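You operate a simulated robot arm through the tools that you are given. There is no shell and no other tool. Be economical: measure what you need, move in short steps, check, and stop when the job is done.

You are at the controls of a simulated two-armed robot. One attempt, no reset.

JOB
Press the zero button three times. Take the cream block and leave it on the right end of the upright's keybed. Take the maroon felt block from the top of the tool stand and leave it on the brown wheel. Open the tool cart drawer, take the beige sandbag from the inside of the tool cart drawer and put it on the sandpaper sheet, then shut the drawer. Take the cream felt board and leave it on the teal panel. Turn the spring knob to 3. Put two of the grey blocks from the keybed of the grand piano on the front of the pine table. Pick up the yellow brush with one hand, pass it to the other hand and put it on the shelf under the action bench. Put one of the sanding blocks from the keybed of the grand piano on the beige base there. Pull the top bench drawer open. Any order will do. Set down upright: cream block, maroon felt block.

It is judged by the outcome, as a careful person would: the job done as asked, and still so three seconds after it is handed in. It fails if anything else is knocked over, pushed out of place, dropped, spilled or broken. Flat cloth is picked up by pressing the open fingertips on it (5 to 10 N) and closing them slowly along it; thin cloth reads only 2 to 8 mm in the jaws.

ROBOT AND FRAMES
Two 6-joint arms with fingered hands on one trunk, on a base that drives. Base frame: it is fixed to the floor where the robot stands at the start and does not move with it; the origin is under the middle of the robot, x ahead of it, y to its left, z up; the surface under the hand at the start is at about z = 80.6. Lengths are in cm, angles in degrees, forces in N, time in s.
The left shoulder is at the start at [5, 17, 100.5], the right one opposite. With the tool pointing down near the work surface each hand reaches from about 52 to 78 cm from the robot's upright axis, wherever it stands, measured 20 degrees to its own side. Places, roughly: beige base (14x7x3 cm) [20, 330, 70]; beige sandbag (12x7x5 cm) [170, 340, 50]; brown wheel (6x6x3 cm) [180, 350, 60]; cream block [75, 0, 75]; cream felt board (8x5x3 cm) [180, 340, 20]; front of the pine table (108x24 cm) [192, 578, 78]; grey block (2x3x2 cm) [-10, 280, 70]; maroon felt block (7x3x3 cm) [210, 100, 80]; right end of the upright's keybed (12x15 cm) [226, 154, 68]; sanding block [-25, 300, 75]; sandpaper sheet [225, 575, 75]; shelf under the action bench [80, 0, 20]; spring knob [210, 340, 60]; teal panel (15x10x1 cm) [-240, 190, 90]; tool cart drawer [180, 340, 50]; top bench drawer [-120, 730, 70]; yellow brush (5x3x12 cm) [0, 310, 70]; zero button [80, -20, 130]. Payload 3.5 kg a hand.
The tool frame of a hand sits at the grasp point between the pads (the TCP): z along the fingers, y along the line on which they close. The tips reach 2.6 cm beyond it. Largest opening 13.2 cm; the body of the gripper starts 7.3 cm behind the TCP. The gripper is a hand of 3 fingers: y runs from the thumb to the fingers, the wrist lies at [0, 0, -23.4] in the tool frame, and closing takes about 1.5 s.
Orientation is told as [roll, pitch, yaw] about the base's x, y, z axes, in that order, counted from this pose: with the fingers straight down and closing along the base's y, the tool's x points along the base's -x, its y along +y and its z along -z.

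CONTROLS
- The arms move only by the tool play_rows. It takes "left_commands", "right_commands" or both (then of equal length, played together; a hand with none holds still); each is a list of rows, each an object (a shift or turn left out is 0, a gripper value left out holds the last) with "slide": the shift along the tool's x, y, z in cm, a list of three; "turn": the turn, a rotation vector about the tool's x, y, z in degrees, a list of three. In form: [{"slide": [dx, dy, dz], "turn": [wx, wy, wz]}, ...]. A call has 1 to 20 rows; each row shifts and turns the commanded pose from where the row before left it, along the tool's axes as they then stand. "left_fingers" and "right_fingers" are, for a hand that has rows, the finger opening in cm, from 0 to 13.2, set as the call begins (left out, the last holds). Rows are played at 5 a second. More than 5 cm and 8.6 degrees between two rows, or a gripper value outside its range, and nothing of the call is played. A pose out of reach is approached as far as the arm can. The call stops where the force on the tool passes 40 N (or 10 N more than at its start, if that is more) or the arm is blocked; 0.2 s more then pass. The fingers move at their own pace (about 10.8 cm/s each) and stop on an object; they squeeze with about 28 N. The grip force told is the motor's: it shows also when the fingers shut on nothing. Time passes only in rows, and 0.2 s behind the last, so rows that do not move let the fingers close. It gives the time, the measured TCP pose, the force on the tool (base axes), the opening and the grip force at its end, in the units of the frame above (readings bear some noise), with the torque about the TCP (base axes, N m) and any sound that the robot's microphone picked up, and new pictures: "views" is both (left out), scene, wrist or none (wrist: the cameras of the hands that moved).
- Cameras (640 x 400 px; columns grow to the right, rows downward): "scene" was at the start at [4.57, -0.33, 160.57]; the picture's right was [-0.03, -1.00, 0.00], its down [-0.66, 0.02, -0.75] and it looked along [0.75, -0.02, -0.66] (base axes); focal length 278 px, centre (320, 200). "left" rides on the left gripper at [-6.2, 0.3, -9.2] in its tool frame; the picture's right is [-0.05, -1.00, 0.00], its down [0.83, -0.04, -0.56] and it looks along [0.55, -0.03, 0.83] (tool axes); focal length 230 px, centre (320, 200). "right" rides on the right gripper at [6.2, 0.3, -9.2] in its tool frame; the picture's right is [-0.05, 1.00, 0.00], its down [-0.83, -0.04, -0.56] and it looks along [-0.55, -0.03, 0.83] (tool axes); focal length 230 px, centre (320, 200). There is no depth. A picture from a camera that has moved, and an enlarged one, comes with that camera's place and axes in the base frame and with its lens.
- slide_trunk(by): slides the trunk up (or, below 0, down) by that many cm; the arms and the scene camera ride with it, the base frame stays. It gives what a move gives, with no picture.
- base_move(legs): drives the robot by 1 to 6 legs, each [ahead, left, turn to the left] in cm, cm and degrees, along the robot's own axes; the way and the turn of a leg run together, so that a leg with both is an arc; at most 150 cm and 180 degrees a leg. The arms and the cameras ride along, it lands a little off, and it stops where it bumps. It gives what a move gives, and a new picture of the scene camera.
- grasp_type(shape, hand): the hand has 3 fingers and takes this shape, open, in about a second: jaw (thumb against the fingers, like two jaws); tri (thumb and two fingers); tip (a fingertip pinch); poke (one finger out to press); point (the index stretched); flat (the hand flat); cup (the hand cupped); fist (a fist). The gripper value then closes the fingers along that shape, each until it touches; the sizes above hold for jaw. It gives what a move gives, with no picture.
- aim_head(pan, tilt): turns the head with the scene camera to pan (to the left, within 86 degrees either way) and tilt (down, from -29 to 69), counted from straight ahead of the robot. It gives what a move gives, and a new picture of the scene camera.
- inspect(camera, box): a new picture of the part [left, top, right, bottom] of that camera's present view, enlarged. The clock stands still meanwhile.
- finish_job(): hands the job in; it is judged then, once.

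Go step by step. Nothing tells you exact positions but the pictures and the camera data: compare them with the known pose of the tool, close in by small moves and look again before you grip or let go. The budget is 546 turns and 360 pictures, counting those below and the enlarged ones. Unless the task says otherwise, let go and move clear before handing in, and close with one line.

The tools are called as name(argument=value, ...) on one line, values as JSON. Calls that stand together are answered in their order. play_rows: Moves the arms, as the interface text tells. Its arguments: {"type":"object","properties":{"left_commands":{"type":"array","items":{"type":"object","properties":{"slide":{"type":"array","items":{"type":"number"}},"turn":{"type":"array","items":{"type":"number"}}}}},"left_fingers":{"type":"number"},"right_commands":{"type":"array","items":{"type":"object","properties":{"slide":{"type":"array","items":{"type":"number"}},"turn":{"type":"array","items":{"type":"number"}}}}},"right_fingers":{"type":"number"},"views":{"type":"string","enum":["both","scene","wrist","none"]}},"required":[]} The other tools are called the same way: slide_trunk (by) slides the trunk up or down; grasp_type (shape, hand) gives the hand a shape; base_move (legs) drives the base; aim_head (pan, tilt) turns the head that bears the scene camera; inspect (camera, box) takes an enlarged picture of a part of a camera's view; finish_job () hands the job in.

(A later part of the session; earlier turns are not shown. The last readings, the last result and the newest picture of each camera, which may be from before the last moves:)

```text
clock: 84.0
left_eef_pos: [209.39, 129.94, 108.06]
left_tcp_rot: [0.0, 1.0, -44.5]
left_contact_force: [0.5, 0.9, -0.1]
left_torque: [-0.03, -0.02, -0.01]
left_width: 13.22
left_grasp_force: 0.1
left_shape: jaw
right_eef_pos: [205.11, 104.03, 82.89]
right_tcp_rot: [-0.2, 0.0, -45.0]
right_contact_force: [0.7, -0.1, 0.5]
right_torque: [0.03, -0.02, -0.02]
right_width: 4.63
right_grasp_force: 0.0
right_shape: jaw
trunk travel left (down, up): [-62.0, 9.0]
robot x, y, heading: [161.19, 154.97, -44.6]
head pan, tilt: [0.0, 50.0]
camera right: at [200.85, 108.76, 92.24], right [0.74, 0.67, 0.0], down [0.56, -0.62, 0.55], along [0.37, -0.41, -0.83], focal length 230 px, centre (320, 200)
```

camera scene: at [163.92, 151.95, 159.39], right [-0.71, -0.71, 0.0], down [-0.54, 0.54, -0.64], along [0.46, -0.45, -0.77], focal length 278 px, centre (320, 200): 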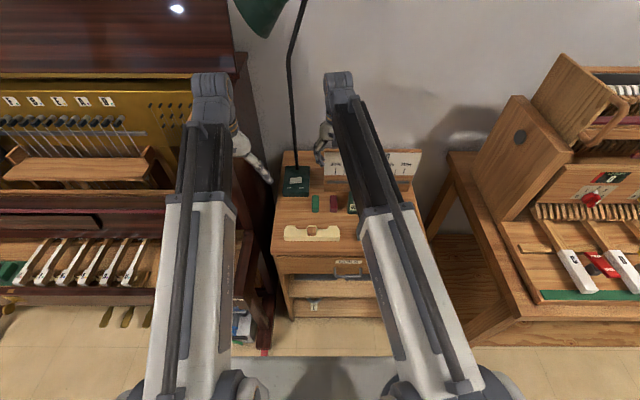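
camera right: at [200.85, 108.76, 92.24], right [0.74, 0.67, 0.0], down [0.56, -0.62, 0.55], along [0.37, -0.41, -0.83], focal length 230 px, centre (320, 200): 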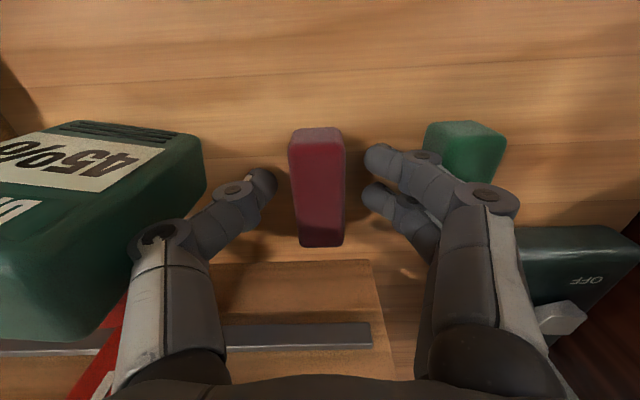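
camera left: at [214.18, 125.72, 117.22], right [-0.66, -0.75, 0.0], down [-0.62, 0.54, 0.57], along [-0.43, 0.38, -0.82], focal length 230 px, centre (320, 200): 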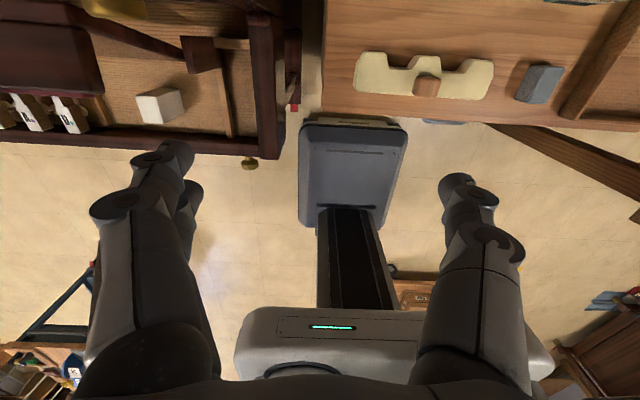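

play_rows(right_commands=[{}, {}, {}, {}, {}, {}], right_fingers=0, views="none")

play_rows(right_commands=[{"slide": [0, 0, -2]}, {"slide": [0, 0, -4]}, {"slide": [0, 0, -4]}, {"slide": [0, 0, -4]}], views="both")

```text
clock: 85.3
left_eef_pos: [209.42, 130.06, 107.99]
left_tcp_rot: [0.0, 1.1, -44.5]
left_contact_force: [0.8, -0.5, 0.0]
left_torque: [-0.02, -0.04, 0.01]
left_width: 13.19
left_grasp_force: 0.1
left_shape: jaw
right_eef_pos: [205.11, 104.08, 82.95]
right_tcp_rot: [-0.1, 0.0, -45.1]
right_contact_force: [-1.1, 0.2, 0.4]
right_torque: [0.02, -0.01, 0.01]
right_width: 2.06
right_grasp_force: 27.6
right_shape: jaw
trunk travel left (down, up): [-62.0, 9.0]
robot x, y, heading: [161.07, 154.84, -44.8]
head pan, tilt: [0.0, 50.0]
```

```text
clock: 86.3
left_eef_pos: [209.44, 129.97, 107.98]
left_tcp_rot: [0.0, 1.0, -44.6]
left_contact_force: [-0.2, 0.7, -0.1]
left_torque: [-0.01, -0.02, 0.02]
left_width: 13.19
left_grasp_force: 0.0
left_shape: jaw
right_eef_pos: [205.24, 104.24, 96.88]
right_tcp_rot: [0.0, 0.2, -44.9]
right_contact_force: [0.7, -0.6, -0.5]
right_torque: [-0.04, 0.0, -0.04]
right_width: 2.03
right_grasp_force: 28.1
right_shape: jaw
trunk travel left (down, up): [-62.0, 9.0]
robot x, y, heading: [161.43, 154.67, -44.7]
head pan, tilt: [0.0, 50.0]
camera scene: at [163.99, 151.91, 159.38], right [-0.71, -0.71, 0.0], down [-0.54, 0.54, -0.64], along [0.46, -0.45, -0.77], focal length 278 px, centre (320, 200)
camera right: at [200.93, 108.89, 106.31], right [0.74, 0.67, 0.0], down [0.56, -0.62, 0.55], along [0.37, -0.41, -0.83], focal length 230 px, centre (320, 200)
```

scene: 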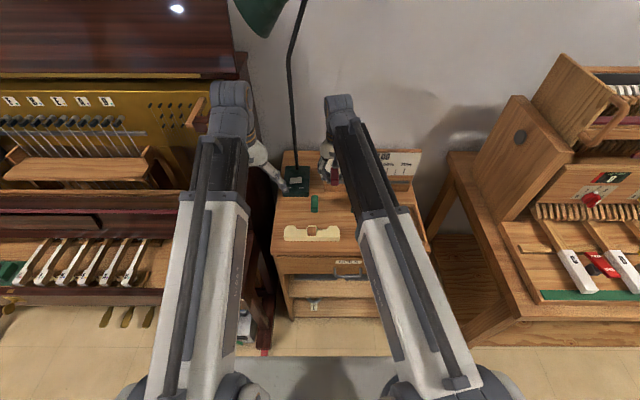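
right: 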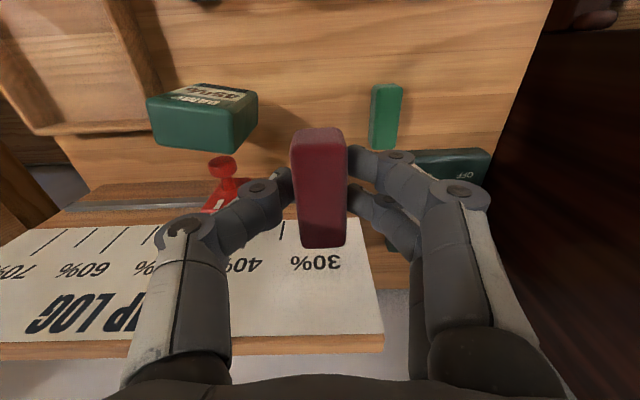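

Holding the maroon block. Backing out, turning to face the tool cart, and approaching it.

base_move(legs=[[-50, 0, 0], [0, 0, 90], [25, 0, 0], [0, 35, 0]])

aim_head(pan=20, tilt=40)

```text
clock: 96.4
left_eef_pos: [144.56, 280.55, 107.97]
left_tcp_rot: [0.0, 1.0, 44.5]
left_contact_force: [0.4, -0.4, -0.7]
left_torque: [-0.02, -0.05, 0.0]
left_width: 13.19
left_grasp_force: 0.0
left_shape: jaw
right_eef_pos: [170.37, 275.82, 96.91]
right_tcp_rot: [0.0, 0.0, 44.1]
right_contact_force: [0.5, 0.2, 0.4]
right_torque: [0.02, -0.05, 0.0]
right_width: 2.06
right_grasp_force: 28.6
right_shape: jaw
trunk travel left (down, up): [-62.0, 9.0]
robot x, y, heading: [118.89, 232.54, 44.0]
head pan, tilt: [0.0, 50.0]
camera scene: at [122.0, 235.19, 159.38], right [0.7, -0.72, 0.0], down [-0.55, -0.53, -0.64], along [0.46, 0.45, -0.77], focal length 278 px, centre (320, 200)
```

scene: 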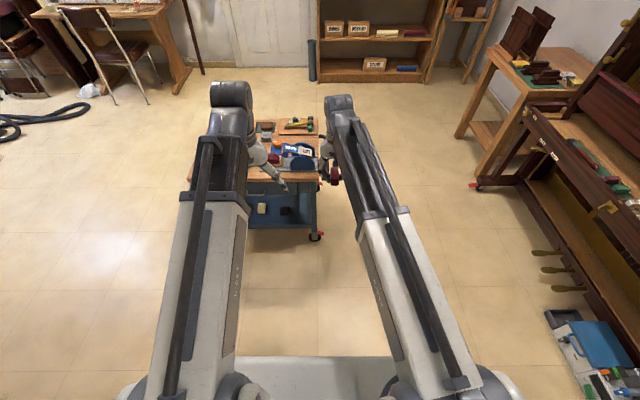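

```text
clock: 97.2
left_eef_pos: [144.61, 280.32, 107.98]
left_tcp_rot: [0.1, 1.1, 44.7]
left_contact_force: [-0.3, -0.3, -0.1]
left_torque: [-0.01, 0.01, 0.0]
left_width: 13.21
left_grasp_force: 0.0
left_shape: jaw
right_eef_pos: [170.28, 275.84, 97.02]
right_tcp_rot: [-0.2, -0.1, 44.1]
right_contact_force: [0.6, -0.2, 0.4]
right_torque: [-0.02, -0.02, 0.0]
right_width: 2.05
right_grasp_force: 27.9
right_shape: jaw
trunk travel left (down, up): [-62.0, 9.0]
robot x, y, heading: [119.14, 232.84, 44.2]
head pan, tilt: [20.0, 40.0]
camera scene: at [120.24, 237.42, 160.8], right [0.9, -0.44, 0.0], down [-0.28, -0.58, -0.77], along [0.33, 0.69, -0.64], focal length 278 px, centre (320, 200)
```

scene: 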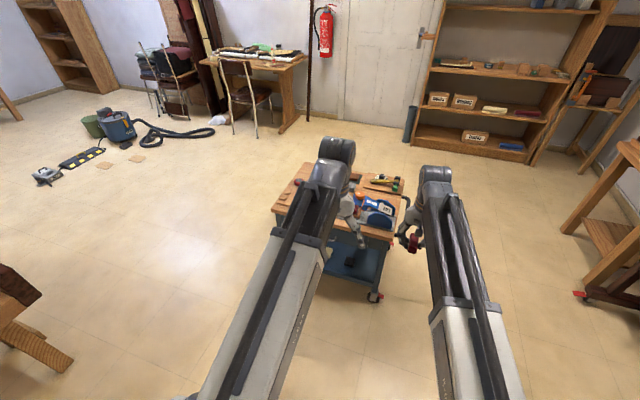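

The cart is ahead. Strafing left to be square in front of it.

base_move(legs=[[0, 33, 1]])

aim_head(pan=0, tilt=40)

inspect(camera="scene", box=[220, 80, 460, 260])

```text
clock: 99.4
left_eef_pos: [120.41, 304.44, 108.04]
left_tcp_rot: [0.1, 1.0, 45.5]
left_contact_force: [-0.5, 0.3, -0.1]
left_torque: [-0.04, 0.02, -0.02]
left_width: 13.18
left_grasp_force: 0.0
left_shape: jaw
right_eef_pos: [146.17, 300.28, 96.95]
right_tcp_rot: [-0.2, -0.1, 45.2]
right_contact_force: [0.0, 0.1, -1.0]
right_torque: [-0.02, 0.0, 0.02]
right_width: 2.04
right_grasp_force: 28.1
right_shape: jaw
trunk travel left (down, up): [-62.0, 9.0]
robot x, y, heading: [96.04, 255.81, 45.2]
head pan, tilt: [20.0, 40.0]
camera scene: at [96.82, 261.0, 160.8], right [0.91, -0.42, 0.0], down [-0.27, -0.58, -0.77], along [0.32, 0.7, -0.64], focal length 278 px, centre (320, 200)
```

scene: 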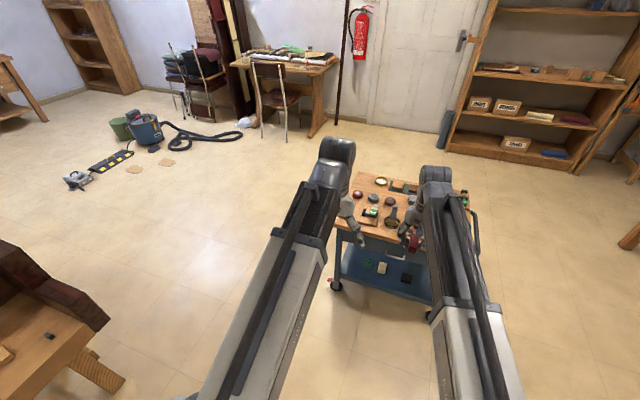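

```text
clock: 100.2
left_eef_pos: [120.51, 304.35, 107.95]
left_tcp_rot: [0.0, 1.0, 45.5]
left_contact_force: [-0.2, -0.4, -0.4]
left_torque: [0.0, -0.01, 0.01]
left_width: 13.2
left_grasp_force: 0.2
left_shape: jaw
right_eef_pos: [146.17, 300.19, 96.96]
right_tcp_rot: [-0.1, 0.0, 45.2]
right_contact_force: [0.6, 0.0, -0.5]
right_torque: [0.04, 0.03, -0.01]
right_width: 2.05
right_grasp_force: 28.1
right_shape: jaw
trunk travel left (down, up): [-62.0, 9.0]
robot x, y, heading: [95.95, 255.82, 45.2]
head pan, tilt: [0.0, 40.0]
camera scene: at [99.29, 259.27, 160.8], right [0.71, -0.7, 0.0], down [-0.45, -0.46, -0.77], along [0.54, 0.54, -0.64], focal length 278 px, centre (320, 200)
```

scene: 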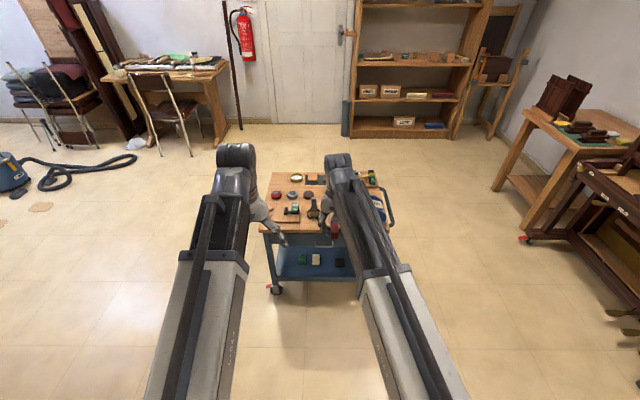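

```text
2.22 times, centred on (340, 170) of scene
camera zoom: at [99.29, 259.27, 160.8], right [0.71, -0.7, 0.0], down [-0.45, -0.46, -0.77], along [0.54, 0.54, -0.64], focal length 617 px, centre (276, 267)
```

zoom: 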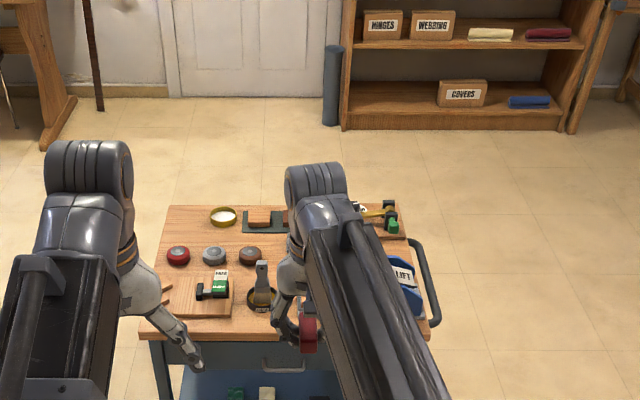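

The three wheels (red, grey, brown) are on the cart; brown is at about [182, 351]. Driving forward and looking again from close.

base_move(legs=[[0, 9, 0], [48, 0, 0]])

aim_head(pan=0, tilt=55)

inspect(camera="right", box=[0, 0, 640, 400])

```text
clock: 103.8
left_eef_pos: [147.9, 344.89, 108.03]
left_tcp_rot: [0.0, 1.0, 45.6]
left_contact_force: [0.0, 0.5, 0.2]
left_torque: [-0.02, -0.04, 0.03]
left_width: 13.19
left_grasp_force: 0.1
left_shape: jaw
right_eef_pos: [173.62, 340.84, 96.85]
right_tcp_rot: [-0.1, 0.0, 45.3]
right_contact_force: [-0.6, -0.3, 0.8]
right_torque: [0.01, 0.06, 0.02]
right_width: 2.06
right_grasp_force: 27.9
right_shape: jaw
trunk travel left (down, up): [-62.0, 9.0]
robot x, y, heading: [123.35, 296.65, 45.4]
head pan, tilt: [0.0, 40.0]
camera scene: at [126.81, 299.82, 160.8], right [0.71, -0.7, 0.0], down [-0.45, -0.46, -0.77], along [0.54, 0.54, -0.64], focal length 278 px, centre (320, 200)
```

scene: 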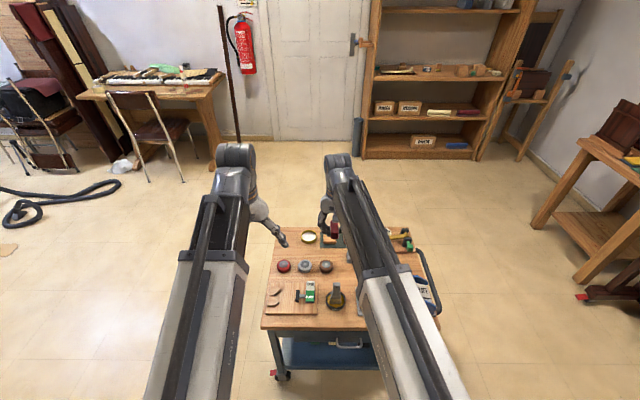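

```text
clock: 104.6
left_eef_pos: [147.91, 344.87, 107.91]
left_tcp_rot: [0.0, 1.0, 45.6]
left_contact_force: [0.0, 0.3, 0.3]
left_torque: [0.01, 0.02, 0.01]
left_width: 13.17
left_grasp_force: 0.0
left_shape: jaw
right_eef_pos: [173.63, 340.8, 96.81]
right_tcp_rot: [-0.1, 0.0, 45.2]
right_contact_force: [0.7, 0.2, -0.3]
right_torque: [0.02, 0.02, -0.01]
right_width: 2.04
right_grasp_force: 28.1
right_shape: jaw
trunk travel left (down, up): [-62.0, 9.0]
robot x, y, heading: [123.02, 296.89, 45.1]
head pan, tilt: [0.0, 55.0]
camera scene: at [125.87, 298.87, 158.74], right [0.71, -0.7, 0.0], down [-0.58, -0.58, -0.57], along [0.4, 0.41, -0.82], focal length 278 px, centre (320, 200)
```

scene: 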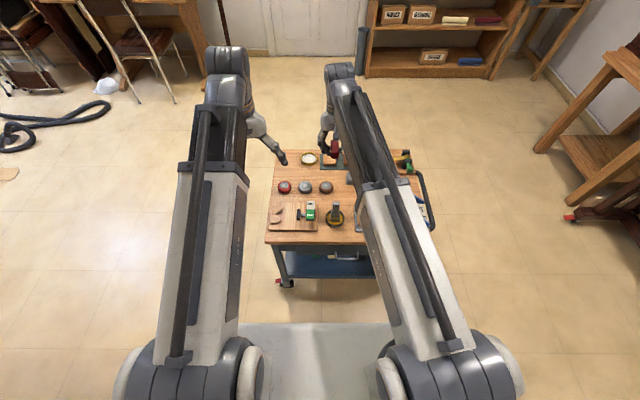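

```text
1.00 times, centred on (320, 200) of right (not enlarged: the box is as wide or as high as the picture)
camera zoom: at [169.04, 336.71, 106.28], right [-0.67, 0.74, 0.0], down [0.62, 0.56, 0.55], along [0.41, 0.37, -0.83], focal length 230 px, centre (320, 200)
```

zoom: 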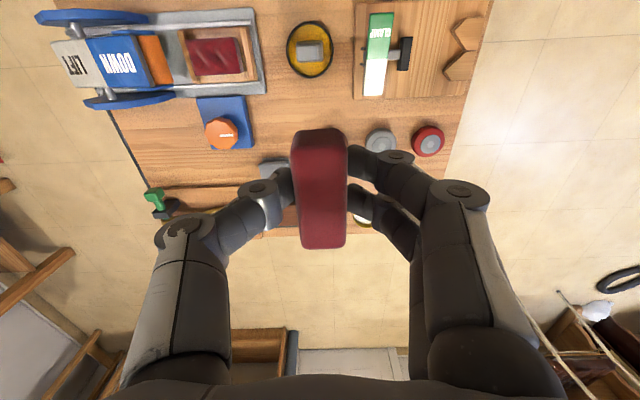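

inspect(camera="scene", box=[255, 140, 435, 270])

inspect(camera="right", box=[100, 60, 300, 220])

```text
3.08 times, centred on (345, 205) of scene
camera zoom: at [125.87, 298.87, 158.74], right [0.71, -0.7, 0.0], down [-0.58, -0.58, -0.57], along [0.4, 0.41, -0.82], focal length 854 px, centre (243, 185)
```

zoom: 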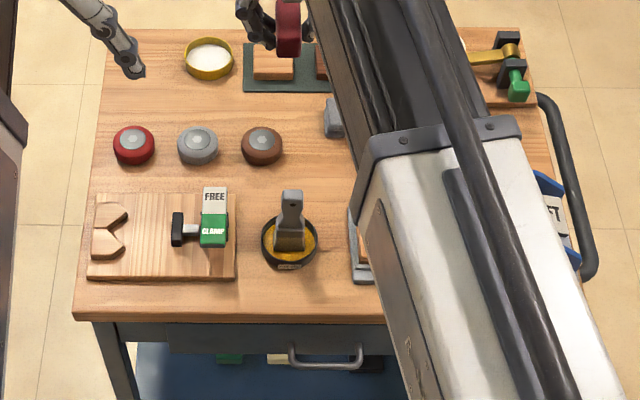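

```text
2.50 times, centred on (200, 140) of right
camera zoom: at [169.04, 336.71, 106.28], right [-0.67, 0.74, 0.0], down [0.62, 0.56, 0.55], along [0.41, 0.37, -0.83], focal length 575 px, centre (620, 350)
```

zoom: 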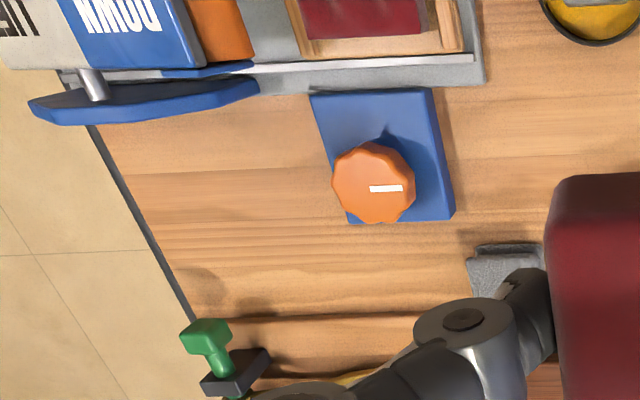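

Brown wheel's top is at about [178.5, 349, 66]. I'll drive in 6, strafe 2.4, and lower the trunk 16.

base_move(legs=[[6, 2.4, 0]])

slide_trunk(by=-16)

inspect(camera="right", box=[0, 0, 640, 400])

```text
clock: 105.5
left_eef_pos: [150.44, 350.88, 107.96]
left_tcp_rot: [0.0, 1.0, 45.7]
left_contact_force: [0.4, -0.1, 0.0]
left_torque: [-0.02, 0.01, 0.0]
left_width: 13.16
left_grasp_force: 0.0
left_shape: jaw
right_eef_pos: [176.44, 346.91, 96.93]
right_tcp_rot: [-0.1, 0.1, 45.3]
right_contact_force: [0.8, 1.2, -0.2]
right_torque: [-0.04, 0.01, -0.01]
right_width: 2.06
right_grasp_force: 27.9
right_shape: jaw
trunk travel left (down, up): [-62.0, 9.0]
robot x, y, heading: [126.27, 302.58, 45.2]
head pan, tilt: [0.0, 55.0]
camera scene: at [128.43, 304.95, 158.73], right [0.71, -0.7, 0.0], down [-0.58, -0.58, -0.57], along [0.4, 0.41, -0.82], focal length 278 px, centre (320, 200)
```

scene: 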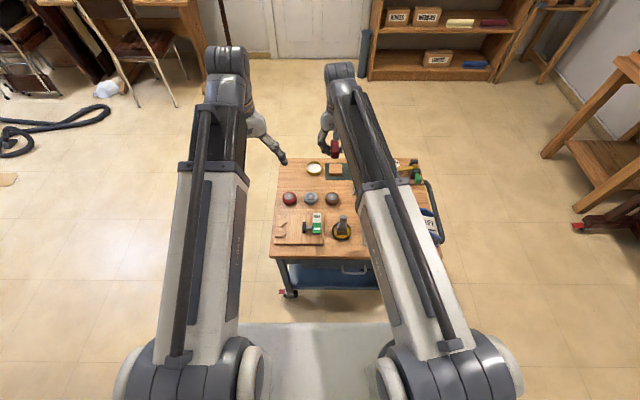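

```text
clock: 107.4
left_eef_pos: [150.33, 350.96, 91.96]
left_tcp_rot: [0.0, 1.0, 45.8]
left_contact_force: [0.0, 0.9, 1.1]
left_torque: [0.02, -0.03, -0.02]
left_width: 13.21
left_grasp_force: 0.0
left_shape: jaw
right_eef_pos: [176.23, 346.73, 80.83]
right_tcp_rot: [-0.2, 0.0, 45.1]
right_contact_force: [-0.1, 0.4, -0.2]
right_torque: [0.0, 0.02, 0.01]
right_width: 2.06
right_grasp_force: 28.4
right_shape: jaw
trunk travel left (down, up): [-46.0, 25.0]
robot x, y, heading: [125.78, 302.56, 45.4]
head pan, tilt: [0.0, 55.0]
```

```text
1.00 times, centred on (320, 200) of right (not enlarged: the box is as wide or as high as the picture)
camera zoom: at [171.54, 342.69, 90.29], right [-0.67, 0.74, 0.0], down [0.62, 0.56, 0.55], along [0.41, 0.37, -0.83], focal length 230 px, centre (320, 200)
```

zoom: 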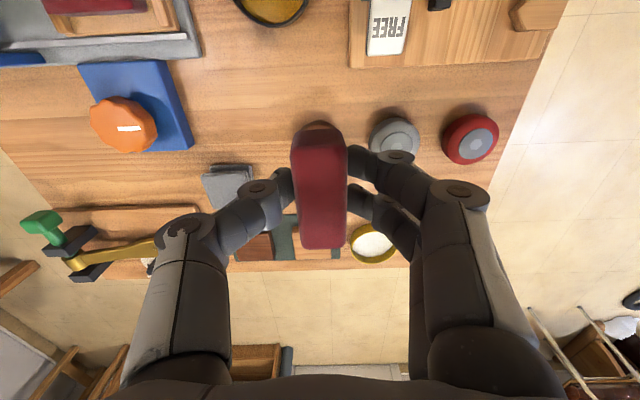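

Brown wheel peeks out just behind the block: need about 2.2 cm forward. Moving and lowering part way.

play_rows(right_commands=[{"slide": [-2.2, 0, 0]}, {"slide": [0, 0, 3]}, {"slide": [0, 0, 3]}, {"slide": [0, 0, 2]}], views="wrist")

inspect(camera="scene", box=[270, 110, 410, 220])

```text
clock: 108.4
left_eef_pos: [150.39, 350.91, 92.09]
left_tcp_rot: [0.0, 0.9, 45.7]
left_contact_force: [-0.5, 0.1, -0.3]
left_torque: [-0.04, 0.03, 0.01]
left_width: 13.16
left_grasp_force: 0.1
left_shape: jaw
right_eef_pos: [177.72, 348.3, 72.89]
right_tcp_rot: [-0.1, -0.1, 45.2]
right_contact_force: [-0.8, 0.0, 0.2]
right_torque: [0.0, 0.0, 0.01]
right_width: 2.04
right_grasp_force: 27.4
right_shape: jaw
trunk travel left (down, up): [-46.0, 25.0]
robot x, y, heading: [125.75, 302.69, 45.2]
head pan, tilt: [0.0, 55.0]
camera right: at [173.06, 344.24, 82.28], right [-0.67, 0.74, 0.0], down [0.62, 0.56, 0.55], along [0.41, 0.37, -0.83], focal length 230 px, centre (320, 200)
```

right: 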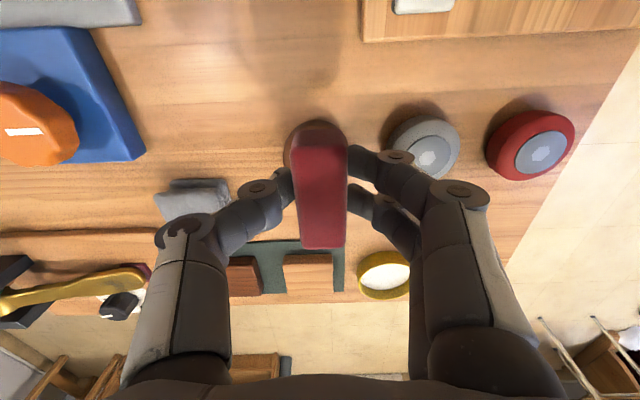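

```text
3.64 times, centred on (340, 165) of scene
camera zoom: at [128.38, 304.82, 142.73], right [0.71, -0.7, 0.0], down [-0.58, -0.58, -0.57], along [0.4, 0.41, -0.82], focal length 1009 px, centre (247, 327)
```

zoom: 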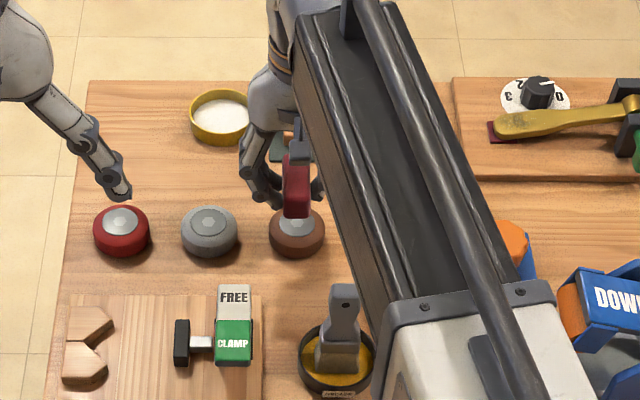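

Aligned over the brown wheel. I also note a black knob with a 0-3 dial further right — likely the spring knob. Lowering to contact.

play_rows(right_commands=[{"slide": [0, 0, 1]}, {"slide": [0, 0, 1]}, {"slide": [0, 0, 0.5]}, {"slide": [0, 0, 0.3]}, {"slide": [0, 0, 0.3]}], views="none")

```text
clock: 109.6
left_eef_pos: [150.45, 350.89, 92.09]
left_tcp_rot: [0.0, 1.0, 45.7]
left_contact_force: [0.0, -0.5, -0.4]
left_torque: [-0.02, 0.0, 0.03]
left_width: 13.2
left_grasp_force: 0.1
left_shape: jaw
right_eef_pos: [177.75, 348.36, 69.98]
right_tcp_rot: [-0.1, 0.0, 45.1]
right_contact_force: [0.1, 0.0, -0.3]
right_torque: [-0.04, -0.02, -0.01]
right_width: 2.06
right_grasp_force: 28.5
right_shape: jaw
trunk travel left (down, up): [-46.0, 25.0]
robot x, y, heading: [125.99, 302.76, 45.2]
head pan, tilt: [0.0, 55.0]
```

play_rows(right_commands=[{"slide": [0, 0, 0.3]}, {"slide": [0, 0, 0.3]}], views="none")

play_rows(right_commands=[{"slide": [0, 0, 0.3]}, {"slide": [0, 0, 0.3]}], views="wrist")

```text
clock: 110.2
left_eef_pos: [150.44, 350.78, 92.11]
left_tcp_rot: [0.0, 1.0, 45.7]
left_contact_force: [-0.1, 0.3, -0.3]
left_torque: [0.02, 0.01, 0.01]
left_width: 13.18
left_grasp_force: 0.2
left_shape: jaw
right_eef_pos: [177.73, 348.21, 69.15]
right_tcp_rot: [-0.1, 0.0, 45.3]
right_contact_force: [-0.4, -0.9, -0.9]
right_torque: [0.03, -0.03, 0.01]
right_width: 2.08
right_grasp_force: 27.6
right_shape: jaw
trunk travel left (down, up): [-46.0, 25.0]
robot x, y, heading: [125.91, 302.47, 45.2]
head pan, tilt: [0.0, 55.0]
```

```text
clock: 110.8
left_eef_pos: [150.44, 350.83, 92.07]
left_tcp_rot: [0.0, 1.0, 45.7]
left_contact_force: [0.1, -0.3, 0.5]
left_torque: [0.03, 0.03, 0.01]
left_width: 13.2
left_grasp_force: 0.0
left_shape: jaw
right_eef_pos: [177.66, 348.29, 68.6]
right_tcp_rot: [-0.1, 0.0, 45.3]
right_contact_force: [0.1, 0.1, -0.5]
right_torque: [-0.02, 0.02, 0.01]
right_width: 2.04
right_grasp_force: 28.7
right_shape: jaw
trunk travel left (down, up): [-46.0, 25.0]
robot x, y, heading: [125.98, 302.65, 45.2]
head pan, tilt: [0.0, 55.0]
camera right: at [173.1, 344.22, 77.97], right [-0.67, 0.74, 0.0], down [0.62, 0.56, 0.55], along [0.41, 0.37, -0.83], focal length 230 px, centre (320, 200)
```

right: 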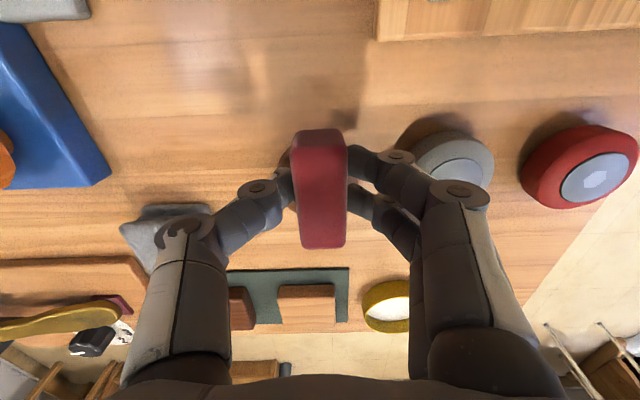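

play_rows(right_commands=[{"slide": [0, 0, 0.3]}, {"slide": [0, 0, 0.3]}], views="none")

play_rows(right_commands=[{"slide": [0, 0, 0.3]}, {"slide": [0, 0, 0.3]}], views="wrist")

inspect(camera="scene", box=[270, 110, 410, 220])

```text
clock: 111.4
left_eef_pos: [150.49, 350.95, 92.05]
left_tcp_rot: [0.0, 1.0, 45.7]
left_contact_force: [1.6, 0.5, -0.7]
left_torque: [0.01, 0.0, -0.01]
left_width: 13.17
left_grasp_force: 0.0
left_shape: jaw
right_eef_pos: [177.85, 348.31, 67.97]
right_tcp_rot: [-0.1, -0.1, 45.2]
right_contact_force: [-0.4, -0.1, -0.7]
right_torque: [0.0, 0.01, -0.01]
right_width: 2.04
right_grasp_force: 27.7
right_shape: jaw
trunk travel left (down, up): [-46.0, 25.0]
robot x, y, heading: [125.77, 302.27, 45.3]
head pan, tilt: [0.0, 55.0]
```

```text
clock: 112.0
left_eef_pos: [150.42, 350.86, 92.06]
left_tcp_rot: [0.0, 1.0, 45.8]
left_contact_force: [0.1, 0.6, 0.2]
left_torque: [-0.01, 0.0, 0.02]
left_width: 13.18
left_grasp_force: 0.1
left_shape: jaw
right_eef_pos: [177.81, 348.18, 67.47]
right_tcp_rot: [-0.1, 0.0, 45.3]
right_contact_force: [0.1, -0.7, 2.9]
right_torque: [0.01, -0.06, 0.01]
right_width: 2.03
right_grasp_force: 27.9
right_shape: jaw
trunk travel left (down, up): [-46.0, 25.0]
robot x, y, heading: [125.94, 302.59, 45.2]
head pan, tilt: [0.0, 55.0]
camera right: at [173.1, 344.24, 76.83], right [-0.67, 0.74, 0.0], down [0.62, 0.56, 0.56], along [0.41, 0.37, -0.83], focal length 230 px, centre (320, 200)
```

right: 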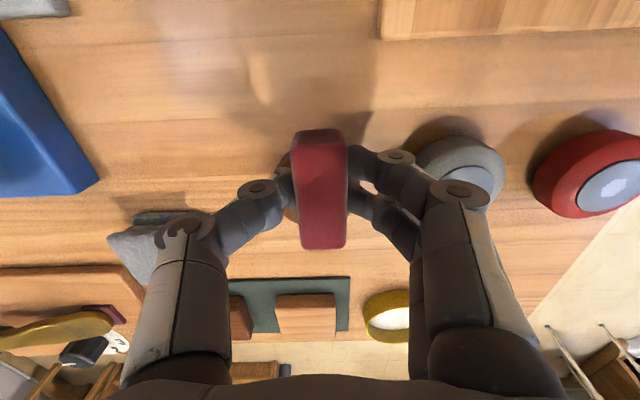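

```text
3.64 times, centred on (340, 165) of scene
camera zoom: at [128.35, 304.8, 142.74], right [0.71, -0.7, 0.0], down [-0.58, -0.58, -0.57], along [0.4, 0.41, -0.82], focal length 1009 px, centre (247, 327)
```

zoom: 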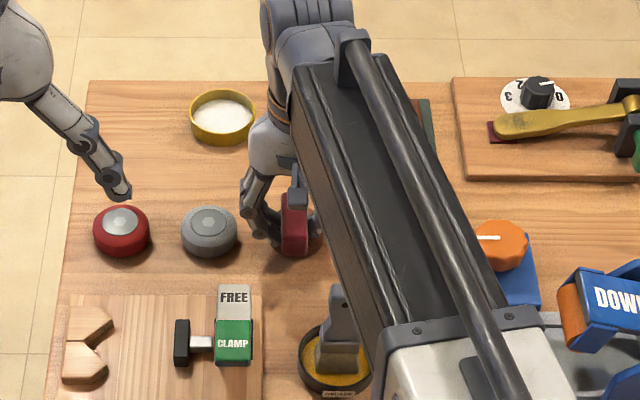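

Light contact. The block sits perhaps 0.6 cm toward me; I'll nudge it forward and set down.

play_rows(right_commands=[{"slide": [0, 0, -0.8]}, {"slide": [-0.6, 0, 0]}, {"slide": [0, 0, 0.6]}, {"slide": [0, 0, 0.3]}, {"slide": [0, 0, 0.15]}], views="wrist")

```text
clock: 113.2
left_eef_pos: [150.35, 350.77, 92.19]
left_tcp_rot: [0.0, 0.9, 45.7]
left_contact_force: [0.2, 0.1, -0.7]
left_torque: [0.03, 0.04, 0.0]
left_width: 13.19
left_grasp_force: 0.0
left_shape: jaw
right_eef_pos: [178.15, 348.64, 67.3]
right_tcp_rot: [0.0, -0.1, 45.1]
right_contact_force: [-0.2, -1.4, 14.4]
right_torque: [0.04, -0.03, -0.03]
right_width: 2.09
right_grasp_force: 28.0
right_shape: jaw
trunk travel left (down, up): [-46.0, 25.0]
robot x, y, heading: [125.8, 302.45, 45.1]
head pan, tilt: [0.0, 55.0]
camera right: at [173.51, 344.64, 76.72], right [-0.67, 0.74, 0.0], down [0.61, 0.56, 0.56], along [0.41, 0.37, -0.83], focal length 230 px, centre (320, 200)
```

right: 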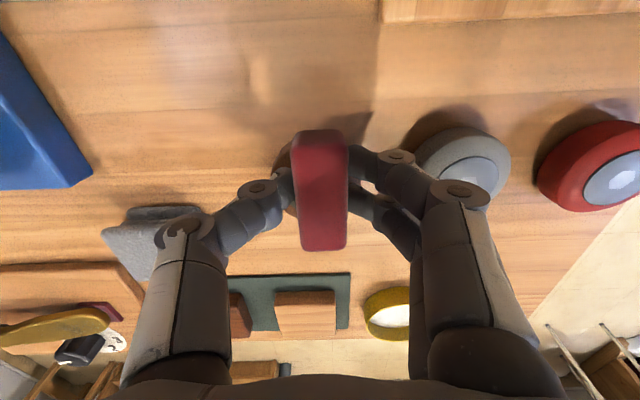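

play_rows(right_commands=[{"slide": [0, 0, -0.15]}, {}, {}, {}], right_fingers=4.6, views="none")

play_rows(right_commands=[{"slide": [0, 0, -2]}, {"slide": [0, 0, -4]}, {"slide": [0, 0, -4]}], views="wrist")

inspect(camera="right", box=[250, 90, 450, 230])

```text
clock: 114.2
left_eef_pos: [150.39, 350.85, 92.06]
left_tcp_rot: [0.0, 1.0, 45.6]
left_contact_force: [-0.5, 0.2, 0.1]
left_torque: [0.03, -0.02, 0.0]
left_width: 13.19
left_grasp_force: 0.1
left_shape: jaw
right_eef_pos: [178.21, 348.65, 67.36]
right_tcp_rot: [-0.1, 0.0, 45.2]
right_contact_force: [0.6, 0.0, -0.9]
right_torque: [0.02, 0.02, 0.0]
right_width: 4.53
right_grasp_force: 0.0
right_shape: jaw
trunk travel left (down, up): [-46.0, 25.0]
robot x, y, heading: [125.73, 302.71, 45.4]
head pan, tilt: [0.0, 55.0]
```

```text
clock: 115.0
left_eef_pos: [150.48, 350.86, 92.02]
left_tcp_rot: [0.0, 1.0, 45.7]
left_contact_force: [0.1, -0.3, 0.3]
left_torque: [0.0, -0.01, -0.02]
left_width: 13.18
left_grasp_force: 0.0
left_shape: jaw
right_eef_pos: [178.19, 348.8, 77.4]
right_tcp_rot: [-0.1, 0.0, 45.2]
right_contact_force: [-0.3, -0.6, -0.7]
right_torque: [0.01, -0.02, 0.03]
right_width: 4.56
right_grasp_force: 0.1
right_shape: jaw
trunk travel left (down, up): [-46.0, 25.0]
robot x, y, heading: [126.04, 302.73, 45.1]
head pan, tilt: [0.0, 55.0]
camera right: at [173.53, 344.66, 86.7], right [-0.67, 0.74, 0.0], down [0.62, 0.56, 0.55], along [0.41, 0.37, -0.83], focal length 230 px, centre (320, 200)
```

right: 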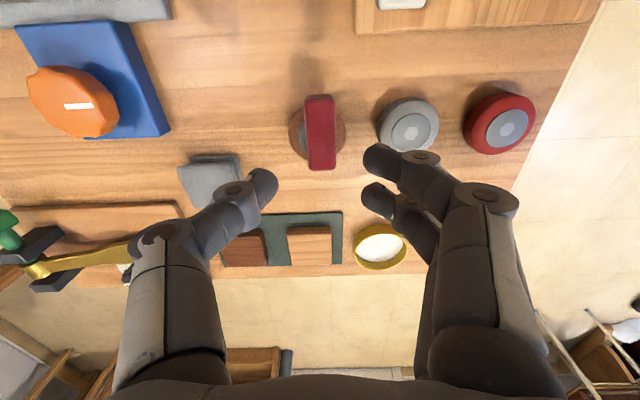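

```text
2.86 times, centred on (350, 160) of right
camera zoom: at [173.53, 344.66, 86.7], right [-0.67, 0.74, 0.0], down [0.62, 0.56, 0.55], along [0.41, 0.37, -0.83], focal length 657 px, centre (234, 314)
```

zoom: 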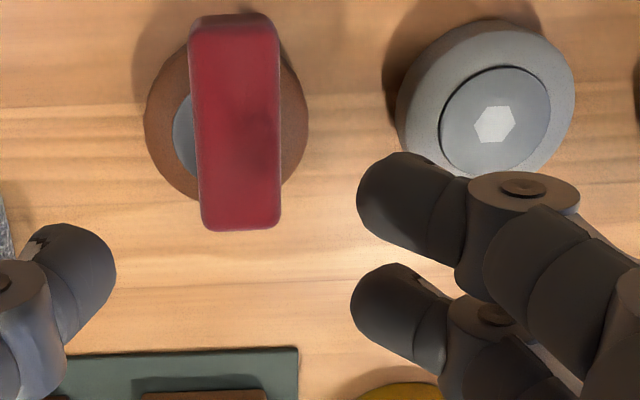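

The maroon block rests on the brown wheel. Next, the drawer: I'll raise the right hand, back off, and look at the drawer front.

play_rows(right_commands=[{"slide": [0, 0, -4.5]}, {"slide": [0, 0, -4.5]}, {"slide": [0, 0, -4.5]}], right_fingers=8, views="none")

base_move(legs=[[-45, 0, 0]])

slide_trunk(by=-16)

aim_head(pan=0, tilt=35)

inspect(camera="scene", box=[240, 120, 420, 290])

```text
clock: 115.8
left_eef_pos: [150.37, 350.96, 91.91]
left_tcp_rot: [-0.1, 0.9, 45.7]
left_contact_force: [-0.7, -0.8, -0.3]
left_torque: [-0.01, 0.01, -0.03]
left_width: 13.18
left_grasp_force: 0.0
left_shape: jaw
right_eef_pos: [178.11, 348.6, 91.11]
right_tcp_rot: [-0.1, 0.1, 45.2]
right_contact_force: [-0.7, 0.3, -0.2]
right_torque: [0.01, 0.0, -0.03]
right_width: 7.96
right_grasp_force: 0.0
right_shape: jaw
trunk travel left (down, up): [-46.0, 25.0]
robot x, y, heading: [125.97, 302.32, 45.5]
head pan, tilt: [0.0, 55.0]
```

```text
clock: 118.5
left_eef_pos: [118.85, 318.97, 91.91]
left_tcp_rot: [-0.1, 1.0, 45.7]
left_contact_force: [0.1, -0.1, 0.5]
left_torque: [0.0, 0.0, 0.01]
left_width: 13.21
left_grasp_force: 0.0
left_shape: jaw
right_eef_pos: [146.54, 317.01, 90.98]
right_tcp_rot: [-0.1, 0.0, 45.4]
right_contact_force: [0.5, 0.2, 0.8]
right_torque: [-0.02, -0.01, 0.02]
right_width: 7.96
right_grasp_force: 0.1
right_shape: jaw
trunk travel left (down, up): [-46.0, 25.0]
robot x, y, heading: [94.39, 270.79, 45.3]
head pan, tilt: [0.0, 55.0]
camera scene: at [96.89, 272.98, 142.73], right [0.71, -0.7, 0.0], down [-0.58, -0.58, -0.57], along [0.4, 0.41, -0.82], focal length 278 px, centre (320, 200)
```

scene: 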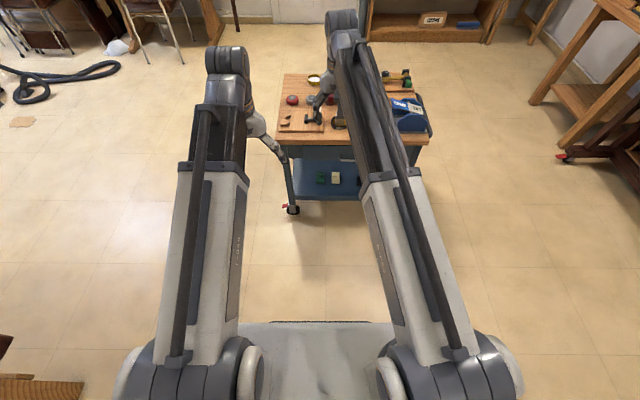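

```text
clock: 120.3
left_eef_pos: [118.81, 318.98, 76.13]
left_tcp_rot: [-0.1, 1.0, 45.8]
left_contact_force: [0.3, 0.5, 0.7]
left_torque: [0.01, -0.01, -0.01]
left_width: 13.19
left_grasp_force: 0.0
left_shape: jaw
right_eef_pos: [146.59, 316.87, 74.85]
right_tcp_rot: [-0.2, 0.0, 45.3]
right_contact_force: [-1.0, 0.2, -0.1]
right_torque: [0.01, -0.02, -0.02]
right_width: 7.98
right_grasp_force: 0.1
right_shape: jaw
trunk travel left (down, up): [-30.0, 41.0]
robot x, y, heading: [94.33, 270.98, 45.6]
head pan, tilt: [0.0, 55.0]
```

```text
clock: 121.2
left_eef_pos: [118.83, 319.02, 75.9]
left_tcp_rot: [-0.1, 1.0, 45.8]
left_contact_force: [-0.1, 0.2, 0.1]
left_torque: [0.01, 0.01, 0.0]
left_width: 13.2
left_grasp_force: 0.1
left_shape: jaw
right_eef_pos: [146.59, 316.9, 74.91]
right_tcp_rot: [0.0, -0.1, 45.2]
right_contact_force: [0.3, -0.2, 0.5]
right_torque: [-0.01, -0.01, -0.03]
right_width: 7.95
right_grasp_force: 0.1
right_shape: jaw
trunk travel left (down, up): [-30.0, 41.0]
robot x, y, heading: [94.13, 270.81, 45.4]
head pan, tilt: [0.0, 35.0]
camera scene: at [98.01, 274.11, 129.55], right [0.71, -0.7, 0.0], down [-0.4, -0.41, -0.82], along [0.58, 0.58, -0.57], focal length 278 px, centre (320, 200)
```

scene: 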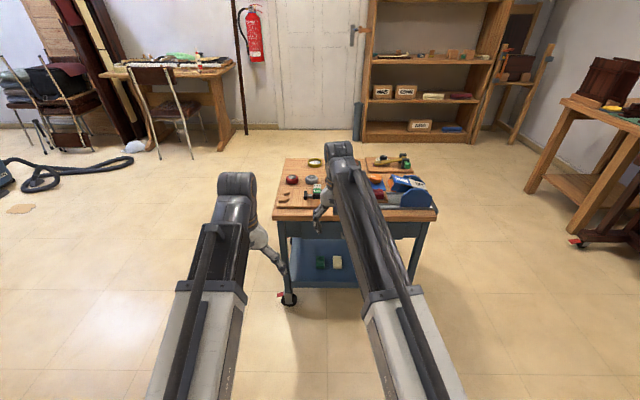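

```text
2.35 times, centred on (330, 205) of scene
camera zoom: at [98.01, 274.11, 129.55], right [0.71, -0.7, 0.0], down [-0.4, -0.41, -0.82], along [0.58, 0.58, -0.57], focal length 653 px, centre (296, 188)
```

zoom: 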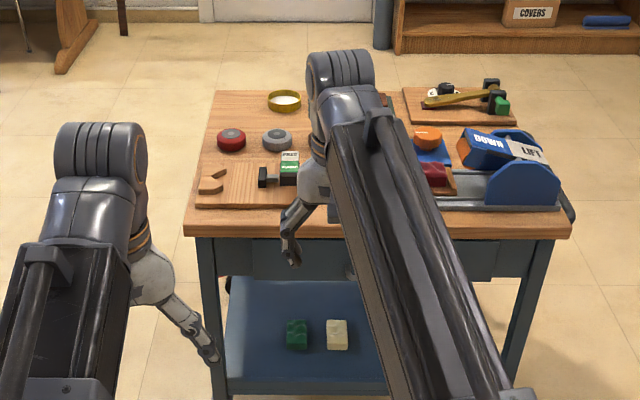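

The cream felt board is on the lower shelf. For the drawer handle (about [167, 324, 54]) I'll turn the right hand to point forward with the jaws closing vertically.

play_rows(right_commands=[{"slide": [0, -0.8, 0], "turn": [0, -7.5, 0]}, {"slide": [0, -0.8, 0], "turn": [0, -7.5, 0]}, {"slide": [0, -0.8, 0], "turn": [0, -7.5, 0]}, {"slide": [0, -0.8, 0], "turn": [0, -7.5, 0]}, {"slide": [0, -0.8, 0], "turn": [0, -7.5, 0]}, {"slide": [0, -0.8, 0], "turn": [0, -7.5, 0]}, {"slide": [0, -0.8, 0], "turn": [0, -7.5, 0]}, {"slide": [0, -0.8, 0], "turn": [0, -7.5, 0]}, {"slide": [0, -0.8, 0], "turn": [0, -7.5, 0]}, {"slide": [0, -0.8, 0], "turn": [0, -7.5, 0]}, {"slide": [0, -0.8, 0], "turn": [0, -7.5, 0]}, {"slide": [0, -0.8, 0], "turn": [0, -7.5, 0]}], views="scene")

play_rows(right_commands=[{"turn": [0, 0, 7.5]}, {"turn": [0, 0, 7.5]}, {"turn": [0, 0, 7.5]}, {"turn": [0, 0, 7.5]}, {"turn": [0, 0, 7.5]}, {"turn": [0, 0, 7.5]}, {"turn": [0, 0, 7.5]}, {"turn": [0, 0, 7.5]}, {"turn": [0, 0, 7.5]}, {"turn": [0, 0, 7.5]}, {"turn": [0, 0, 7.5]}, {"turn": [0, 0, 7.5]}], views="both")

```text
clock: 123.8
left_eef_pos: [118.79, 319.05, 76.03]
left_tcp_rot: [-0.1, 0.9, 45.9]
left_contact_force: [0.9, -0.2, -1.4]
left_torque: [0.0, 0.03, 0.01]
left_width: 13.21
left_grasp_force: 0.1
left_shape: jaw
right_eef_pos: [154.19, 310.46, 74.88]
right_tcp_rot: [-2.4, -83.1, 45.3]
right_contact_force: [-0.8, -0.3, 0.2]
right_torque: [0.01, 0.03, 0.06]
right_width: 7.95
right_grasp_force: 0.1
right_shape: jaw
right hand out of reach, approached as far as the arm can: row 11, 12
trunk travel left (down, up): [-30.0, 41.0]
robot x, y, heading: [94.35, 271.13, 45.5]
head pan, tilt: [0.0, 35.0]
camera scene: at [98.01, 274.11, 129.56], right [0.71, -0.7, 0.0], down [-0.4, -0.41, -0.82], along [0.58, 0.58, -0.57], focal length 278 px, centre (320, 200)
```

scene: 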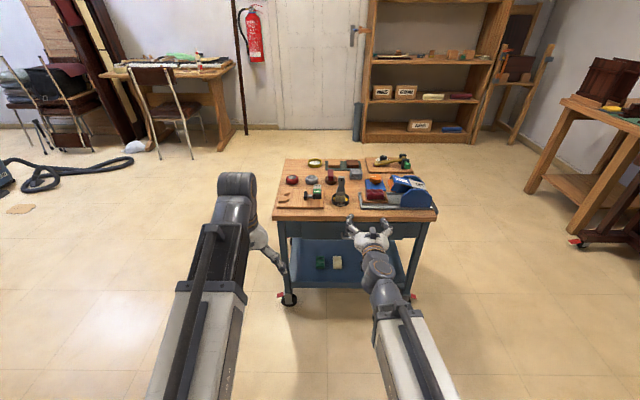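

```text
clock: 126.3
left_eef_pos: [118.77, 319.18, 76.08]
left_tcp_rot: [0.0, 0.9, 45.9]
left_contact_force: [-0.1, 0.5, 0.3]
left_torque: [-0.01, 0.0, -0.01]
left_width: 13.16
left_grasp_force: 0.0
left_shape: jaw
right_eef_pos: [154.01, 310.73, 75.12]
right_tcp_rot: [83.1, -0.2, -47.2]
right_contact_force: [-1.0, 0.2, -0.1]
right_torque: [-0.02, 0.0, -0.04]
right_width: 7.94
right_grasp_force: 0.1
right_shape: jaw
trunk travel left (down, up): [-30.0, 41.0]
robot x, y, heading: [94.49, 270.87, 45.4]
head pan, tilt: [0.0, 35.0]
camera scene: at [98.01, 274.11, 129.56], right [0.71, -0.7, 0.0], down [-0.4, -0.41, -0.82], along [0.58, 0.58, -0.57], focal length 278 px, centre (320, 200)
camera right: at [142.96, 309.19, 76.55], right [0.12, 0.05, 0.99], down [0.15, -0.99, 0.03], along [0.98, 0.15, -0.13], focal length 230 px, centre (320, 200)
```

scene: 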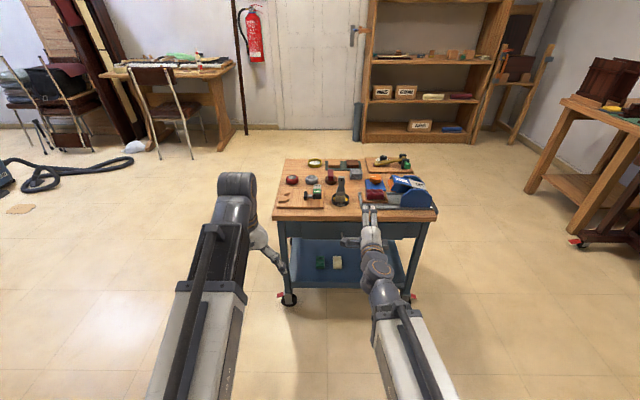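
right: 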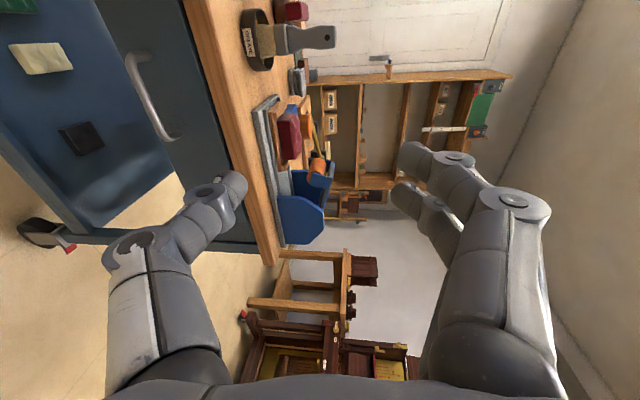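

The jaw is oriented well and the handle is in view; triangulated at about [166.8, 325.1, 51.6]. Lowering the trunk to bring the hand to handle height.

slide_trunk(by=-23)

inspect(camera="right", box=[0, 0, 640, 400])

aim_head(pan=-5, tilt=35)

```text
clock: 128.8
left_eef_pos: [118.89, 319.0, 53.04]
left_tcp_rot: [0.0, 1.0, 45.8]
left_contact_force: [-0.8, 0.0, 0.2]
left_torque: [-0.03, -0.02, 0.01]
left_width: 13.19
left_grasp_force: 0.1
left_shape: jaw
right_eef_pos: [153.95, 310.86, 52.09]
right_tcp_rot: [83.1, -0.4, -47.3]
right_contact_force: [0.3, -0.4, 0.5]
right_torque: [0.04, 0.0, -0.01]
right_width: 7.96
right_grasp_force: 0.2
right_shape: jaw
trunk travel left (down, up): [-7.0, 64.0]
robot x, y, heading: [94.22, 270.83, 45.3]
head pan, tilt: [0.0, 35.0]
```

```text
1.00 times, centred on (320, 200) of right (not enlarged: the box is as wide or as high as the picture)
camera zoom: at [142.96, 309.18, 53.54], right [0.12, 0.05, 0.99], down [0.15, -0.99, 0.03], along [0.98, 0.15, -0.13], focal length 230 px, centre (320, 200)
```

zoom: 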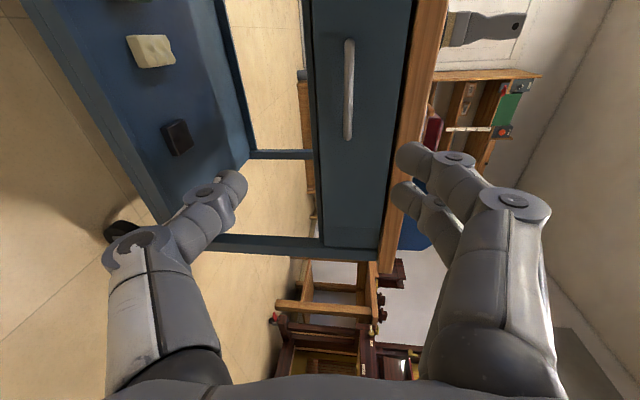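

```text
clock: 129.4
left_eef_pos: [118.85, 319.06, 53.05]
left_tcp_rot: [0.1, 1.0, 45.8]
left_contact_force: [0.5, -0.1, -0.2]
left_torque: [0.01, 0.0, -0.01]
left_width: 13.21
left_grasp_force: 0.0
left_shape: jaw
right_eef_pos: [153.95, 310.73, 52.0]
right_tcp_rot: [83.2, -0.3, -47.2]
right_contact_force: [-0.7, 0.3, -0.4]
right_torque: [0.03, -0.01, 0.0]
right_width: 7.95
right_grasp_force: 0.1
right_shape: jaw
trunk travel left (down, up): [-7.0, 64.0]
robot x, y, heading: [94.39, 270.81, 45.0]
head pan, tilt: [-5.0, 35.0]
camera scene: at [98.53, 273.55, 106.56], right [0.65, -0.76, 0.0], down [-0.44, -0.37, -0.82], along [0.62, 0.53, -0.57], focal length 278 px, centre (320, 200)
```

scene: 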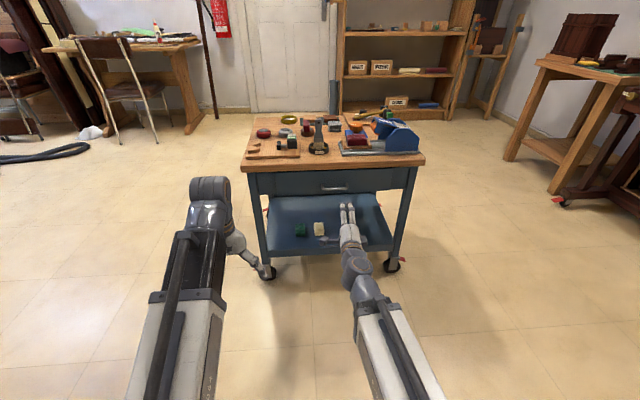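

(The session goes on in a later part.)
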